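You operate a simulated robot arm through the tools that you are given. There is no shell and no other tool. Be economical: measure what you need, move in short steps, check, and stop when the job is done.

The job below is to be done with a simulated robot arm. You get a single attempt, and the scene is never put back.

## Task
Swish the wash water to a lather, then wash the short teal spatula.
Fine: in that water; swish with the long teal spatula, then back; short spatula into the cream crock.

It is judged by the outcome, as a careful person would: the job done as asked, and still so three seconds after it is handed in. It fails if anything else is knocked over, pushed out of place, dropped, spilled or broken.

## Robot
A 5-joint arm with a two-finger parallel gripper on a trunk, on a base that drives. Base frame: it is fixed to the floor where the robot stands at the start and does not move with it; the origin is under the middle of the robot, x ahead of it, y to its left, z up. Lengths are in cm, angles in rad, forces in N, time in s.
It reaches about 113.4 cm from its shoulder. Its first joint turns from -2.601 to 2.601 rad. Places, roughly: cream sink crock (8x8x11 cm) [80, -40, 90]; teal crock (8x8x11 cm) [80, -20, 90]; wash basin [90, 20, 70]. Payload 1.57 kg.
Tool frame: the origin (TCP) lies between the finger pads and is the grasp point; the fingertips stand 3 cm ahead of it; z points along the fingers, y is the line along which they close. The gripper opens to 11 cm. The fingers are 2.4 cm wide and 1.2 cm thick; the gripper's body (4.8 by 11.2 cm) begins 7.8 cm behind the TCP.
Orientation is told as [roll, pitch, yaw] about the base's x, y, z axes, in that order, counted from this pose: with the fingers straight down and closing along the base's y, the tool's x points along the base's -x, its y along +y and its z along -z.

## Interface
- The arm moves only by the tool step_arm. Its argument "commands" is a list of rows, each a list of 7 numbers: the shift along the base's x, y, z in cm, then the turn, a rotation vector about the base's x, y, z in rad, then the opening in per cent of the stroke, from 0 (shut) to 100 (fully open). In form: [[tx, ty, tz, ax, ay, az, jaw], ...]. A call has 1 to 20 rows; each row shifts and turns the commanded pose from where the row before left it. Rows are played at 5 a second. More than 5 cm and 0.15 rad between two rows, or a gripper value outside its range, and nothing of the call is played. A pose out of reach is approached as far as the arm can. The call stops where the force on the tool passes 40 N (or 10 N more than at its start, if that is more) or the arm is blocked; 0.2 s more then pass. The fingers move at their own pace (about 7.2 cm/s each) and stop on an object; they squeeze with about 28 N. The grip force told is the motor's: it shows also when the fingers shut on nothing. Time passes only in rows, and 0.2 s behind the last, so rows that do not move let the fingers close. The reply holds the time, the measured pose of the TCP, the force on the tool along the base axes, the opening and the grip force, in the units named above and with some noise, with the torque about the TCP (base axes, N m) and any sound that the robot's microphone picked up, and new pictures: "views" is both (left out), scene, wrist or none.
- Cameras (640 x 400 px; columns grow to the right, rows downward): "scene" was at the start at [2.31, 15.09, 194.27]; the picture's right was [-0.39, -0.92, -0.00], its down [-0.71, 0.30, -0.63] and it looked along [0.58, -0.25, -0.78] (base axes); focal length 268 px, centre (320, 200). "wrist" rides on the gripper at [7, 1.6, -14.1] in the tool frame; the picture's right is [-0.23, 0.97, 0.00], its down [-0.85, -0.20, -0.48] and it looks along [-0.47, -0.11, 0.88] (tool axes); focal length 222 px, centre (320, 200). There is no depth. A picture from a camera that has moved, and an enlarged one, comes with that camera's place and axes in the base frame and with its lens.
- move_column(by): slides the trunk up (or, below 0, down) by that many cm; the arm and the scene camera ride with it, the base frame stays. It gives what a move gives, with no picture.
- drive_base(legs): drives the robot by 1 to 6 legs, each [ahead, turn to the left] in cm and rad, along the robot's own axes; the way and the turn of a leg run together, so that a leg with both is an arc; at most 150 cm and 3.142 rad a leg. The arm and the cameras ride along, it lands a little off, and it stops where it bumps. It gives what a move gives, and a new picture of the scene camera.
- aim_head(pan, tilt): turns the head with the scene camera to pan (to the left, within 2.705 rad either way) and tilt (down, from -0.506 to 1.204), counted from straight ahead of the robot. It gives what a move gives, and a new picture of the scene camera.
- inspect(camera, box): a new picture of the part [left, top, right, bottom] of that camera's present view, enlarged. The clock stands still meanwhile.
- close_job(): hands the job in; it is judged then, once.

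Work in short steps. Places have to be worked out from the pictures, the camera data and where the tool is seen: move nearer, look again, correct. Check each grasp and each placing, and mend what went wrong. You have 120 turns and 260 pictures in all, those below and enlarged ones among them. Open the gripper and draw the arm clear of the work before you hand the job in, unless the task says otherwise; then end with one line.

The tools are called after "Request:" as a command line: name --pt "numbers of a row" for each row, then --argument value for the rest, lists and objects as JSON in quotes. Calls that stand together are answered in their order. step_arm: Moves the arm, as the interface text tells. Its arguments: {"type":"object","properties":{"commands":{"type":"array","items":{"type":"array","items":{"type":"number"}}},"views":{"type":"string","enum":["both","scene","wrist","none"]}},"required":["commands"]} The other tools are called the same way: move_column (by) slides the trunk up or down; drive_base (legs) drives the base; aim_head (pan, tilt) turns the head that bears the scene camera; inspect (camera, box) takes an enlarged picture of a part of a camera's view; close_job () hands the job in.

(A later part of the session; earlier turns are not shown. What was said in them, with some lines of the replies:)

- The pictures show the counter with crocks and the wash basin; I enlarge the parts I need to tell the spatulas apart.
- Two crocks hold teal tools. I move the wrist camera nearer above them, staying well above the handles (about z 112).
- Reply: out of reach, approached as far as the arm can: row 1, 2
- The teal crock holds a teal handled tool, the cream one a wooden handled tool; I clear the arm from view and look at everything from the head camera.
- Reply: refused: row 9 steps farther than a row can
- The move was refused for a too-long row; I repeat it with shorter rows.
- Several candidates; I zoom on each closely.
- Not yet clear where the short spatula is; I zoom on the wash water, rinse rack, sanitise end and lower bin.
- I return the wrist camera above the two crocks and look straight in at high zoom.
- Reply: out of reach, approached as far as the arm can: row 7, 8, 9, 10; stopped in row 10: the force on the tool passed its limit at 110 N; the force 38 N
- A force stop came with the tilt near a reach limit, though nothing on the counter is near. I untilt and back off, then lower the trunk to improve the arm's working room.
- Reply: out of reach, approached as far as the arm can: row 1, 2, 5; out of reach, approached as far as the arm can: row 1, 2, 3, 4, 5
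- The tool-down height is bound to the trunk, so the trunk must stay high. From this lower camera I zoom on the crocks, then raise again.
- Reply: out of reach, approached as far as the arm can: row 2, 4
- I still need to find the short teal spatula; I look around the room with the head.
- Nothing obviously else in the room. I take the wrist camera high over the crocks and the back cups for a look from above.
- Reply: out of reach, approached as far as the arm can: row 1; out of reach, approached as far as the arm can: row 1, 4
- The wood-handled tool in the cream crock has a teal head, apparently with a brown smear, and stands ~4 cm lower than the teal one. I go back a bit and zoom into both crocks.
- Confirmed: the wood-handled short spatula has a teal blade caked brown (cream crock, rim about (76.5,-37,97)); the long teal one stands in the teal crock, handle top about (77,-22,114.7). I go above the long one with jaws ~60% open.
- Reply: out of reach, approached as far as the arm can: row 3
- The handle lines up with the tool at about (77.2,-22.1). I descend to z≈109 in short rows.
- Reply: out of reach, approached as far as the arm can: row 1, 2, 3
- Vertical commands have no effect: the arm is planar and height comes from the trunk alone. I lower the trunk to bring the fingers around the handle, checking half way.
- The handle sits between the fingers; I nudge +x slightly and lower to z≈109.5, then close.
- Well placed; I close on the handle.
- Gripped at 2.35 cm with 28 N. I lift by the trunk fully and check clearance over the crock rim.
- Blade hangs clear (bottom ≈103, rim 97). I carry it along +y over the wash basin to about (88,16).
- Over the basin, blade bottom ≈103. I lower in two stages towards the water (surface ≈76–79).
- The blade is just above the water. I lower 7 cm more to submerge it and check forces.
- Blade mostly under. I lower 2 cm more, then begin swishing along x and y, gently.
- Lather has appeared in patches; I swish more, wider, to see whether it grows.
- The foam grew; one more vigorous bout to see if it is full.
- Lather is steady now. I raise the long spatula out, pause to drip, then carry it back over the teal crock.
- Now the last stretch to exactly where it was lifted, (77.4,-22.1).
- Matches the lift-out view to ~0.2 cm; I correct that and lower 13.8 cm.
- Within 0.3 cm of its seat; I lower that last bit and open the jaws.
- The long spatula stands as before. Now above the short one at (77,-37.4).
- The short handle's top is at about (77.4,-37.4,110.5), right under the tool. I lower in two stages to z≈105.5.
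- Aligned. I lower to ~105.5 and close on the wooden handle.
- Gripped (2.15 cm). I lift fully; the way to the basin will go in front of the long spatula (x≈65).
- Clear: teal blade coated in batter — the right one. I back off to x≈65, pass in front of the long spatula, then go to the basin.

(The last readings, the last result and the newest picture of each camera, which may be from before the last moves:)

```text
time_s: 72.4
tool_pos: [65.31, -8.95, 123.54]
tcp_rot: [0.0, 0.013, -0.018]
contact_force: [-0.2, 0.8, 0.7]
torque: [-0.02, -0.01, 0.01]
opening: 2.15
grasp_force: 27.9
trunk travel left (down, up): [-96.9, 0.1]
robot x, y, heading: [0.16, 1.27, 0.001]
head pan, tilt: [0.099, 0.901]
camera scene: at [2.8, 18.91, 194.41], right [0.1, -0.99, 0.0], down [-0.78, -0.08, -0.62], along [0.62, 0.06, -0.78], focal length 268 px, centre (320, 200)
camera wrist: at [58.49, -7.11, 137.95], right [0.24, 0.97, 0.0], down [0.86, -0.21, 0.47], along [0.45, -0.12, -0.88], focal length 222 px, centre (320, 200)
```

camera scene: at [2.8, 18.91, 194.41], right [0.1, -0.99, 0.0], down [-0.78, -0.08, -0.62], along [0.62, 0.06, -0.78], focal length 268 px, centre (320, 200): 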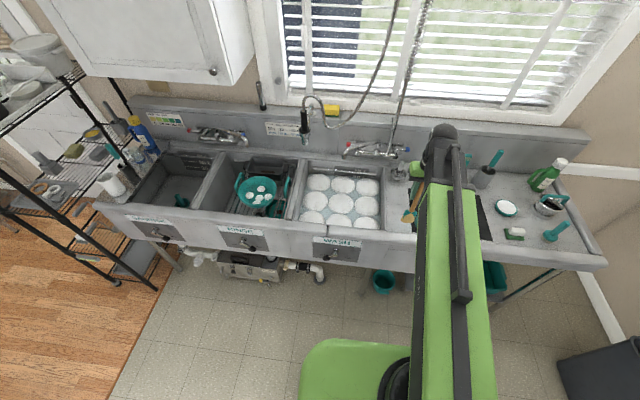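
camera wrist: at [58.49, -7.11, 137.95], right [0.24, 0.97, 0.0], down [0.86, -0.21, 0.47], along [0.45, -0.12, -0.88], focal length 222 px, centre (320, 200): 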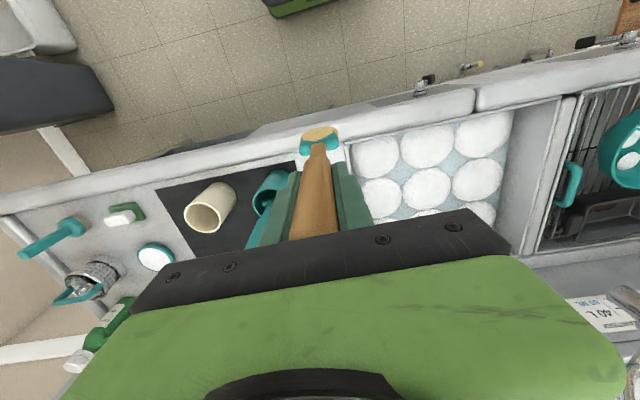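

Now over to the basin centre at about (86,15).

Request:
step_arm --pt "2.5 4 0 0 0 0 0" --pt "3.5 3.4 0 0 0 0 0" --pt "3.5 3.4 0 0 0 0 0" --pt "3.5 3.4 0 0 0 0 0" --pt "3.5 3.4 0 0 0 0 0" --pt "2.5 3.4 0 0 0 0 0" --pt "1.5 3 0 0 0 0 0" --views "scene"

Request:
inspect --camera "scene" --box '[280, 80, 460, 240]'

```text
time_s: 74.0
tool_pos: [85.45, 15.19, 123.69]
tcp_rot: [-0.002, 0.016, -0.017]
contact_force: [0.3, -0.5, 0.0]
torque: [-0.02, 0.02, 0.01]
opening: 2.14
grasp_force: 27.7
trunk travel left (down, up): [-96.9, 0.1]
robot x, y, heading: [0.35, 0.74, -0.002]
head pan, tilt: [0.099, 0.901]
camera scene: at [2.86, 18.9, 194.41], right [0.1, -0.99, 0.0], down [-0.78, -0.08, -0.62], along [0.62, 0.06, -0.78], focal length 268 px, centre (320, 200)
```

scene: 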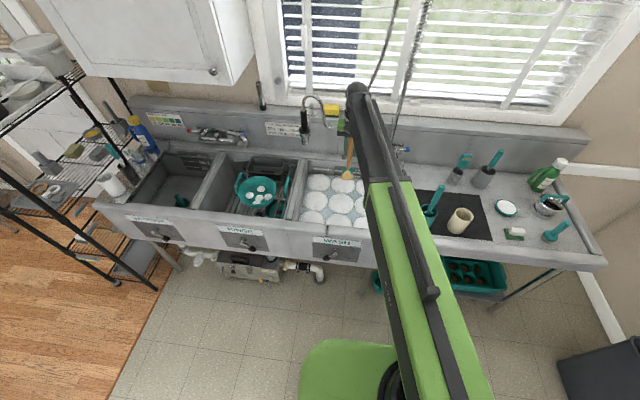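

```text
2.50 times, centred on (370, 160) of scene
camera zoom: at [2.86, 18.9, 194.41], right [0.1, -0.99, 0.0], down [-0.78, -0.08, -0.62], along [0.62, 0.06, -0.78], focal length 669 px, centre (195, 300)
```

zoom: 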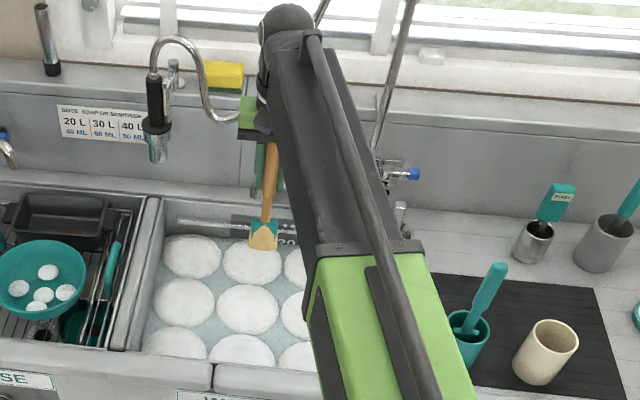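

Blade bottom ≈106.5, i.e. 17 below the tool. I lower 36 cm so it goes as deep as the long one did.

Request:
move_column --by -30

Request:
move_column --by -6

Request:
step_arm --pt "-3.5 0 0 0 0 0 0" --pt "4 0 0 0 0 0 0" --pt "4 0 0 0 0 0 0" --pt "-4 0 0 0 0 0 0" --pt "-4 0 0 0 0 0 0" --pt "4 0 0 0 0 0 0" --pt "4 0 0 0 0 0 0" --pt "-4 0 0 0 0 0 0" --pt "-4 0 0 0 0 0 0" --pt "4 0 0 0 0 0 0" --pt "4 3 0 0 0 0 0" --pt "-4 3 0 0 0 0 0" --pt "-4 -3 0 0 0 0 0" --pt "4 -3 0 0 0 0 0" --pt "4 -3 0 0 0 0 0" --pt "-4 -3 0 0 0 0 0" --pt "-4 3 0 0 0 0 0" --pt "3.5 3 0 0 0 0 0" --views "both"

```text
time_s: 77.0
tool_pos: [85.38, 15.11, 93.65]
tcp_rot: [0.0, 0.013, -0.017]
contact_force: [0.5, 0.5, -0.2]
torque: [0.01, 0.01, -0.02]
opening: 2.14
grasp_force: 28.2
trunk travel left (down, up): [-66.9, 30.1]
robot x, y, heading: [-0.0, 1.04, 0.001]
head pan, tilt: [0.099, 0.901]
```

```text
time_s: 78.0
tool_pos: [85.36, 15.15, 87.71]
tcp_rot: [-0.001, 0.012, -0.014]
contact_force: [-0.8, -0.3, -1.2]
torque: [-0.01, -0.04, 0.0]
opening: 2.15
grasp_force: 27.8
trunk travel left (down, up): [-60.9, 36.1]
robot x, y, heading: [0.3, 1.39, -0.0]
head pan, tilt: [0.099, 0.901]
```

```text
time_s: 81.8
tool_pos: [85.64, 15.01, 87.58]
tcp_rot: [-0.001, 0.016, -0.015]
contact_force: [-0.5, 0.1, -0.5]
torque: [-0.01, 0.0, 0.0]
opening: 2.16
grasp_force: 28.0
trunk travel left (down, up): [-60.9, 36.1]
robot x, y, heading: [0.12, 1.01, 0.004]
head pan, tilt: [0.099, 0.901]
camera scene: at [2.85, 18.86, 158.41], right [0.1, -0.99, 0.0], down [-0.78, -0.08, -0.62], along [0.62, 0.06, -0.78], focal length 268 px, centre (320, 200)
camera wrist: at [78.9, 16.75, 101.91], right [0.24, 0.97, 0.0], down [0.86, -0.21, 0.47], along [0.45, -0.12, -0.89], focal length 222 px, centre (320, 200)
```

scene: 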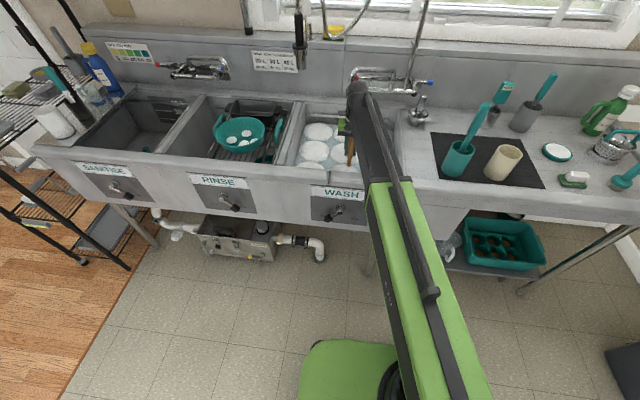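
wrist: 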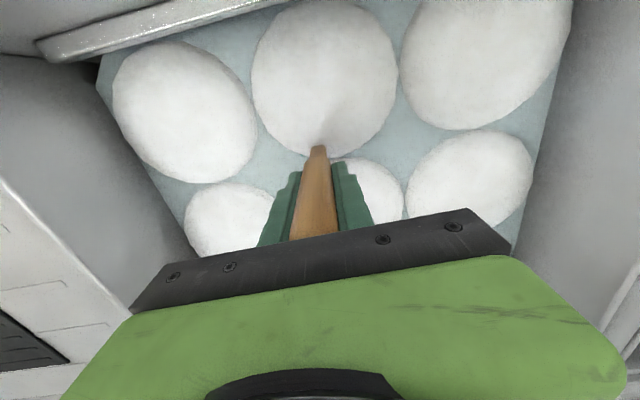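

The head is fully under the foam. I raise it out and check whether the blade is clean.

Request:
move_column --by 36

Request:
inspect --camera "wrist" --box '[240, 80, 400, 230]'

Request:
inspect --camera "scene" --box '[310, 110, 400, 200]'

```text
time_s: 85.3
tool_pos: [85.5, 14.93, 123.63]
tcp_rot: [0.0, 0.015, -0.014]
contact_force: [-0.3, -0.8, 0.1]
torque: [0.04, 0.0, -0.02]
opening: 2.15
grasp_force: 28.0
trunk travel left (down, up): [-96.9, 0.1]
robot x, y, heading: [-0.16, 1.01, 0.004]
head pan, tilt: [0.099, 0.901]
```

```text
2.67 times, centred on (320, 155) of wrist
camera zoom: at [78.85, 16.68, 137.93], right [0.24, 0.97, 0.0], down [0.86, -0.21, 0.47], along [0.45, -0.12, -0.88], focal length 592 px, centre (320, 320)
```

zoom: 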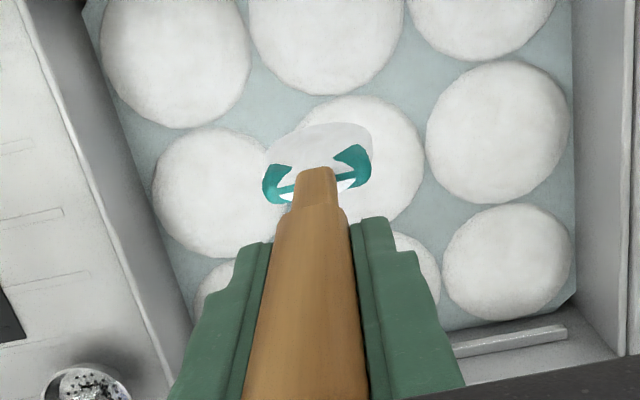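

```text
4.44 times, centred on (355, 155) of scene
camera zoom: at [2.82, 18.82, 194.41], right [0.1, -0.99, 0.0], down [-0.78, -0.08, -0.62], along [0.62, 0.06, -0.78], focal length 1190 px, centre (164, 400)
```

zoom: 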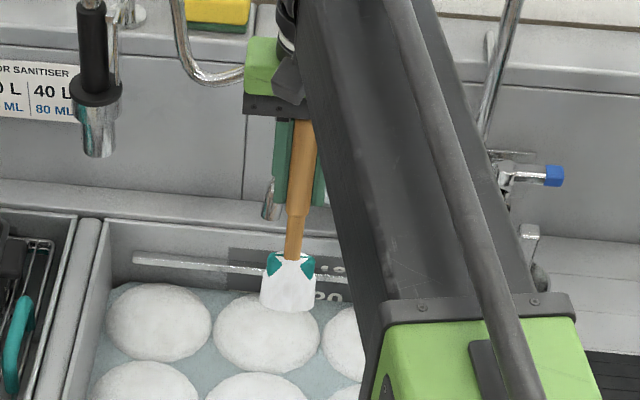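

The batter is gone from sight but the blade wears suds. I dip again and wash it more, then see what is underneath.

Request:
move_column --by -36.5

Request:
step_arm --pt "-3.5 0 0 0 0 0 0" --pt "4 0 0 0 0 0 0" --pt "4 0 0 0 0 0 0" --pt "-4 0 0 0 0 0 0" --pt "-4 0 0 0 0 0 0" --pt "4 0 0 0 0 0 0" --pt "4 0 0 0 0 0 0" --pt "-4 0 0 0 0 0 0" --pt "-4 0 0 0 0 0 0" --pt "4 0 0 0 0 0 0" --pt "4 3 0 0 0 0 0" --pt "-4 3 0 0 0 0 0" --pt "-4 -3 0 0 0 0 0" --pt "4 -3 0 0 0 0 0" --pt "4 -3 0 0 0 0 0" --pt "-4 -3 0 0 0 0 0" --pt "-4 3 0 0 0 0 0" --pt "3.5 3 0 0 0 0 0" --views "none"

Request:
move_column --by 36.5

Request:
inspect --camera "scene" --box '[310, 110, 400, 200]'

Request:
step_arm --pt "0 0 0 0 0 0 0" --pt "0 0 0 0 0 0 0" --pt "0 0 0 0 0 0 0" --pt "0 0 0 0 0 0 0" --pt "0 0 0 0 0 0 0" --pt "0 0 0 0 0 0 0" --pt "0 0 0 0 0 0 0" --pt "0 0 0 0 0 0 0" --pt "0 0 0 0 0 0 0" --pt "0 0 0 0 0 0 0" --views "none"

Request:
inspect --camera "wrist" --box '[240, 80, 400, 230]'

```text
time_s: 88.8
tool_pos: [85.6, 14.89, 87.07]
tcp_rot: [0.0, 0.015, -0.015]
contact_force: [0.1, -0.4, -0.9]
torque: [0.0, 0.01, 0.01]
opening: 2.17
grasp_force: 27.8
trunk travel left (down, up): [-60.4, 36.6]
robot x, y, heading: [-0.03, 1.03, -0.003]
head pan, tilt: [0.099, 0.901]
```

```text
time_s: 92.6
tool_pos: [85.49, 15.06, 86.99]
tcp_rot: [0.0, 0.016, -0.014]
contact_force: [0.8, 0.3, -1.9]
torque: [0.02, 0.03, -0.01]
opening: 2.15
grasp_force: 27.9
out of reach, approached as far as the arm can: row 10, 17
trunk travel left (down, up): [-60.4, 36.6]
robot x, y, heading: [-0.09, 1.4, 0.005]
head pan, tilt: [0.099, 0.901]
```

```text
time_s: 96.1
tool_pos: [85.44, 14.98, 123.52]
tcp_rot: [0.0, 0.015, -0.016]
contact_force: [-0.1, -0.2, -0.1]
torque: [0.0, 0.01, -0.02]
opening: 2.15
grasp_force: 27.7
trunk travel left (down, up): [-96.9, 0.1]
robot x, y, heading: [0.17, 1.44, 0.007]
head pan, tilt: [0.099, 0.901]
```

```text
4.44 times, centred on (355, 155) of scene
camera zoom: at [2.82, 18.82, 194.41], right [0.1, -0.99, 0.0], down [-0.78, -0.08, -0.62], along [0.62, 0.06, -0.78], focal length 1190 px, centre (164, 400)
```

zoom: 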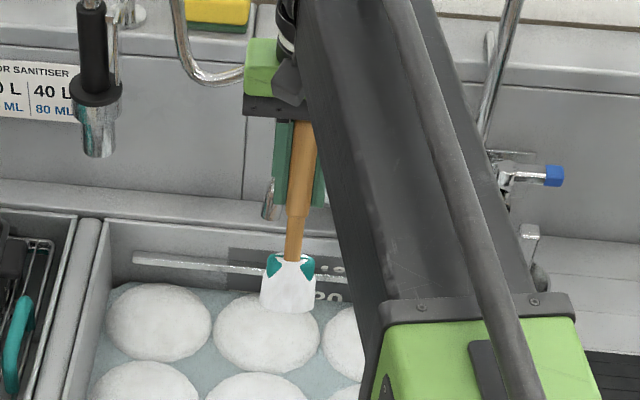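

```text
time_s: 98.3
tool_pos: [85.35, 14.94, 123.62]
tcp_rot: [0.0, 0.014, -0.016]
contact_force: [0.4, -0.7, -1.0]
torque: [0.01, -0.02, -0.01]
opening: 2.13
grasp_force: 27.8
trunk travel left (down, up): [-96.9, 0.1]
robot x, y, heading: [0.16, 1.31, 0.002]
head pan, tilt: [0.099, 0.901]
```

```text
2.67 times, centred on (320, 155) of wrist
camera zoom: at [78.68, 16.68, 137.94], right [0.24, 0.97, 0.0], down [0.86, -0.21, 0.47], along [0.45, -0.12, -0.88], focal length 592 px, centre (320, 320)
```

zoom: 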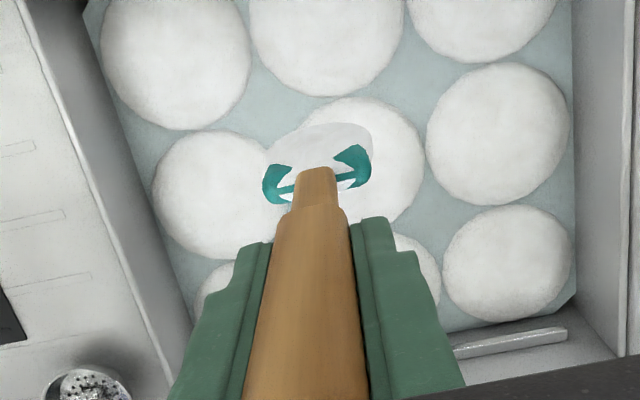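

Batter is gone, only suds from the lather remain, unchanged by more washing. I carry it back the same way, in front of the long spatula.

Request:
step_arm --pt "-1.5 -3 0 0 0 0 0" --pt "-2.5 -3.4 0 0 0 0 0" --pt "-3.5 -3.4 0 0 0 0 0" --pt "-3.5 -3.4 0 0 0 0 0" --pt "-3.5 -3.4 0 0 0 0 0" --pt "-3.5 -3.4 0 0 0 0 0" --pt "-2.2 -4 0 0 0 0 0" --pt "0 -4.7 0 0 0 0 0" --pt "0 -4.7 0 0 0 0 0" --pt "0 -4.7 0 0 0 0 0" --pt "0 -4.7 0 0 0 0 0" --pt "0 -4.7 0 0 0 0 0" --pt "0 -4.8 0 0 0 0 0" --views "wrist"

```text
time_s: 101.1
tool_pos: [65.3, -37.39, 123.62]
tcp_rot: [0.002, 0.013, -0.016]
contact_force: [-0.8, -0.8, 0.1]
torque: [0.02, -0.01, -0.02]
opening: 2.17
grasp_force: 28.3
trunk travel left (down, up): [-96.9, 0.1]
robot x, y, heading: [0.38, 1.15, 0.004]
head pan, tilt: [0.099, 0.901]
camera wrist: at [58.53, -35.69, 137.91], right [0.24, 0.97, 0.0], down [0.86, -0.21, 0.47], along [0.45, -0.11, -0.89], focal length 222 px, centre (320, 200)
```

wrist: 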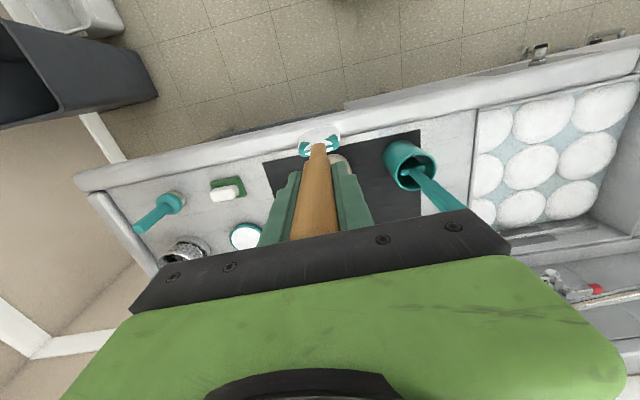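

Now ahead 12.1 cm to over the cream crock.

Request:
step_arm --pt "4 0 0 0 0 0 0" --pt "4 0 0 0 0 0 0" --pt "4.1 0 0 0 0 0 0" --pt "0 0 0 0 0 0 0" --views "none"

Request:
inspect --camera "wrist" --box '[200, 60, 440, 230]'

Request:
inspect --camera "scene" --box '[390, 90, 570, 240]'

```text
time_s: 102.1
tool_pos: [77.1, -37.45, 123.63]
tcp_rot: [0.0, 0.014, -0.016]
contact_force: [0.8, 0.0, 0.4]
torque: [-0.02, 0.0, -0.02]
opening: 2.15
grasp_force: 27.5
trunk travel left (down, up): [-96.9, 0.1]
robot x, y, heading: [-0.23, 0.91, -0.006]
head pan, tilt: [0.099, 0.901]
```

```text
2.35 times, centred on (320, 145) of wrist
camera zoom: at [70.36, -35.62, 137.99], right [0.24, 0.97, 0.0], down [0.86, -0.21, 0.47], along [0.45, -0.12, -0.88], focal length 523 px, centre (320, 329)
```

zoom: 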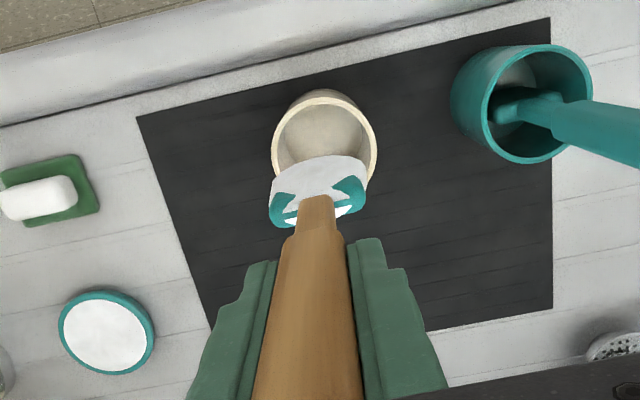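

```text
2.67 times, centred on (480, 165) of scene
camera zoom: at [2.69, 18.83, 194.42], right [0.1, -0.99, 0.0], down [-0.78, -0.08, -0.62], along [0.62, 0.06, -0.78], focal length 714 px, centre (-107, 293)
```

zoom: 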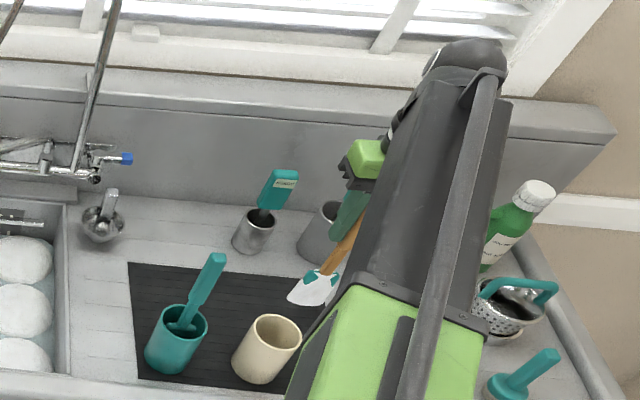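

Same alignment as at lift-out within 0.3 cm; I correct x and lower back into the crock.

Request:
step_arm --pt "0.3 0.1 0 0 0 0 0" --views "none"

Request:
move_column --by -12

Request:
move_column --by -5.8

Request:
inspect --camera "wrist" --box '[200, 60, 440, 230]'

```text
time_s: 102.5
tool_pos: [77.46, -37.22, 123.6]
tcp_rot: [0.0, 0.014, -0.018]
contact_force: [-0.3, 0.1, 0.3]
torque: [0.01, 0.01, -0.01]
opening: 2.15
grasp_force: 28.3
trunk travel left (down, up): [-96.9, 0.1]
robot x, y, heading: [0.08, 0.78, -0.0]
head pan, tilt: [0.099, 0.901]
```

```text
time_s: 104.0
tool_pos: [77.5, -37.37, 111.52]
tcp_rot: [-0.001, 0.015, -0.017]
contact_force: [-0.2, -0.8, -1.1]
torque: [0.01, -0.01, 0.03]
opening: 2.15
grasp_force: 28.0
trunk travel left (down, up): [-84.9, 12.1]
robot x, y, heading: [0.38, 1.35, 0.0]
head pan, tilt: [0.099, 0.901]
```

```text
time_s: 105.0
tool_pos: [77.51, -37.3, 105.77]
tcp_rot: [0.0, 0.013, -0.019]
contact_force: [-0.4, 0.6, -1.2]
torque: [-0.02, 0.0, 0.0]
opening: 2.15
grasp_force: 28.0
trunk travel left (down, up): [-79.1, 17.9]
robot x, y, heading: [0.08, 1.12, 0.002]
head pan, tilt: [0.099, 0.901]
```

```text
2.35 times, centred on (320, 145) of wrist
camera zoom: at [70.79, -35.54, 120.14], right [0.24, 0.97, 0.0], down [0.86, -0.21, 0.47], along [0.45, -0.12, -0.88], focal length 523 px, centre (320, 329)
```

zoom: 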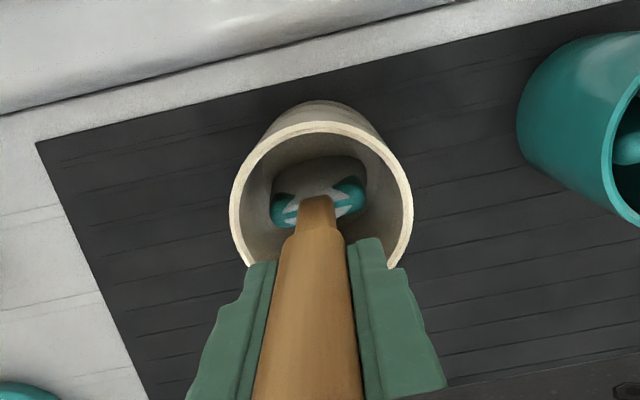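

It is back in place, ~0.2 cm above its seat; I lower that, open gently and rise.

Request:
move_column --by -0.3

Request:
step_arm --pt "0 0 0 0 0 0 25" --pt "0 0 0 0 0 0 50" --pt "0 0 0 0 0 0 65" --pt "0 0 0 0 0 0 65" --views "wrist"

Request:
move_column --by 18.2

Request:
step_arm --pt "-4.5 0 0 0 0 0 65" --pt "-4.5 0 0 0 0 0 65" --pt "-4.5 0 0 0 0 0 65" --pt "-4.5 0 0 0 0 0 100" --pt "-4.5 0 0 0 0 0 100" --pt "0 -4.5 0 0 0 0 100" --pt "0 -4.5 0 0 0 0 100" --pt "0 -4.5 0 0 0 0 100" --pt "0 -4.5 0 0 0 0 100" --pt "0 -4.5 0 0 0 0 100" --views "both"

Request:
inspect --camera "scene" --box '[290, 120, 580, 280]'

```text
time_s: 105.5
tool_pos: [77.49, -37.35, 105.47]
tcp_rot: [0.0, 0.016, -0.017]
contact_force: [-0.6, 0.8, -0.4]
torque: [0.01, 0.06, 0.01]
opening: 2.13
grasp_force: 28.1
trunk travel left (down, up): [-78.8, 18.2]
robot x, y, heading: [-0.18, 1.33, 0.002]
head pan, tilt: [0.099, 0.901]
```

```text
time_s: 106.5
tool_pos: [77.44, -37.35, 105.48]
tcp_rot: [-0.001, 0.015, -0.017]
contact_force: [0.3, -0.5, -0.2]
torque: [-0.01, 0.01, 0.04]
opening: 7.14
grasp_force: 0.1
trunk travel left (down, up): [-78.8, 18.2]
robot x, y, heading: [0.15, 1.08, 0.005]
head pan, tilt: [0.099, 0.901]
camera wrist: at [70.79, -35.54, 119.84], right [0.24, 0.97, 0.0], down [0.86, -0.21, 0.47], along [0.45, -0.12, -0.88], focal length 222 px, centre (320, 200)
```

wrist: 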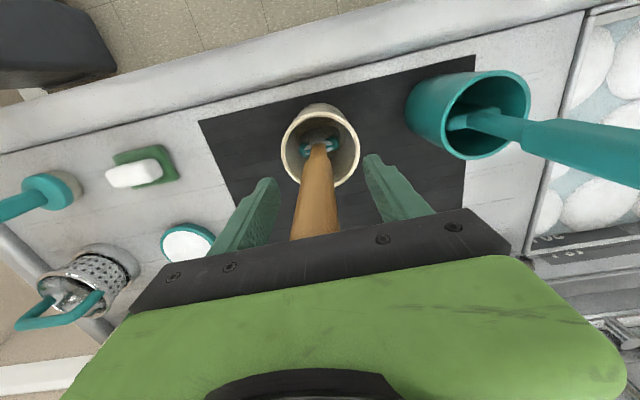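

```text
time_s: 108.6
tool_pos: [77.61, -37.37, 123.71]
tcp_rot: [0.001, 0.015, -0.015]
contact_force: [-1.5, 0.3, 0.4]
torque: [0.01, 0.01, -0.04]
opening: 7.13
grasp_force: 0.0
trunk travel left (down, up): [-97.0, 0.0]
robot x, y, heading: [-0.08, 1.28, -0.001]
head pan, tilt: [0.099, 0.901]
```

```text
time_s: 110.8
tool_pos: [55.15, -59.95, 123.61]
tcp_rot: [0.001, 0.015, -0.017]
contact_force: [1.1, -0.1, -0.2]
torque: [0.01, 0.02, 0.0]
opening: 10.99
grasp_force: 0.0
trunk travel left (down, up): [-97.0, 0.0]
robot x, y, heading: [0.04, 1.11, -0.001]
head pan, tilt: [0.099, 0.901]
camera scene: at [2.81, 18.68, 194.53], right [0.1, -0.99, 0.0], down [-0.78, -0.08, -0.62], along [0.62, 0.06, -0.78], focal length 268 px, centre (320, 200)
camera wrist: at [48.29, -58.21, 138.0], right [0.24, 0.97, 0.0], down [0.86, -0.21, 0.47], along [0.45, -0.12, -0.89], focal length 222 px, centre (320, 200)
```

scene: 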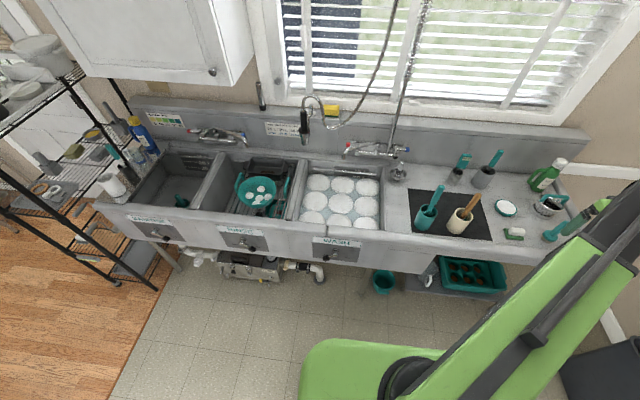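
wrist: 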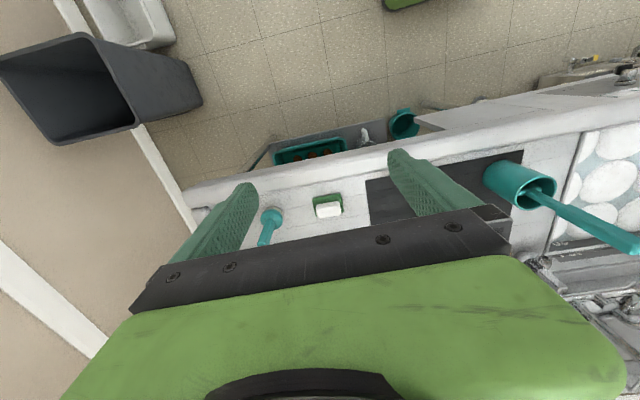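

```text
2.21 times, centred on (435, 200) of scene
camera zoom: at [2.81, 18.68, 194.53], right [0.1, -0.99, 0.0], down [-0.78, -0.08, -0.62], along [0.62, 0.06, -0.78], focal length 591 px, centre (66, 200)
```

zoom: 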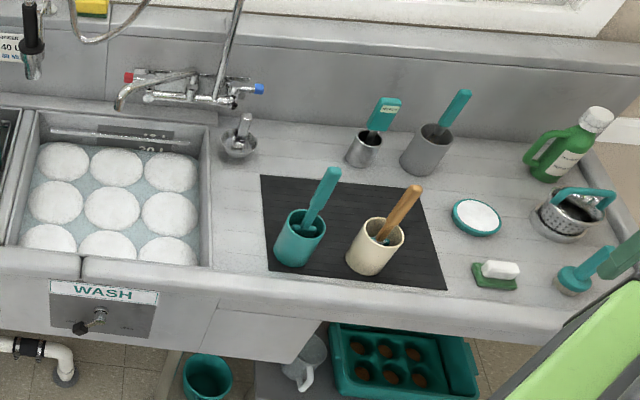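

Both spatulas stand in their crocks, the water is lathered, all else is untouched, and the gripper is open and clear; I hand in.

Request:
close_job

```text
The job is handed in.
```

The wash water is lathered, the long teal spatula is back in the teal crock, and the washed short spatula is in the cream crock; its blade still has some suds, as I did not rinse it.
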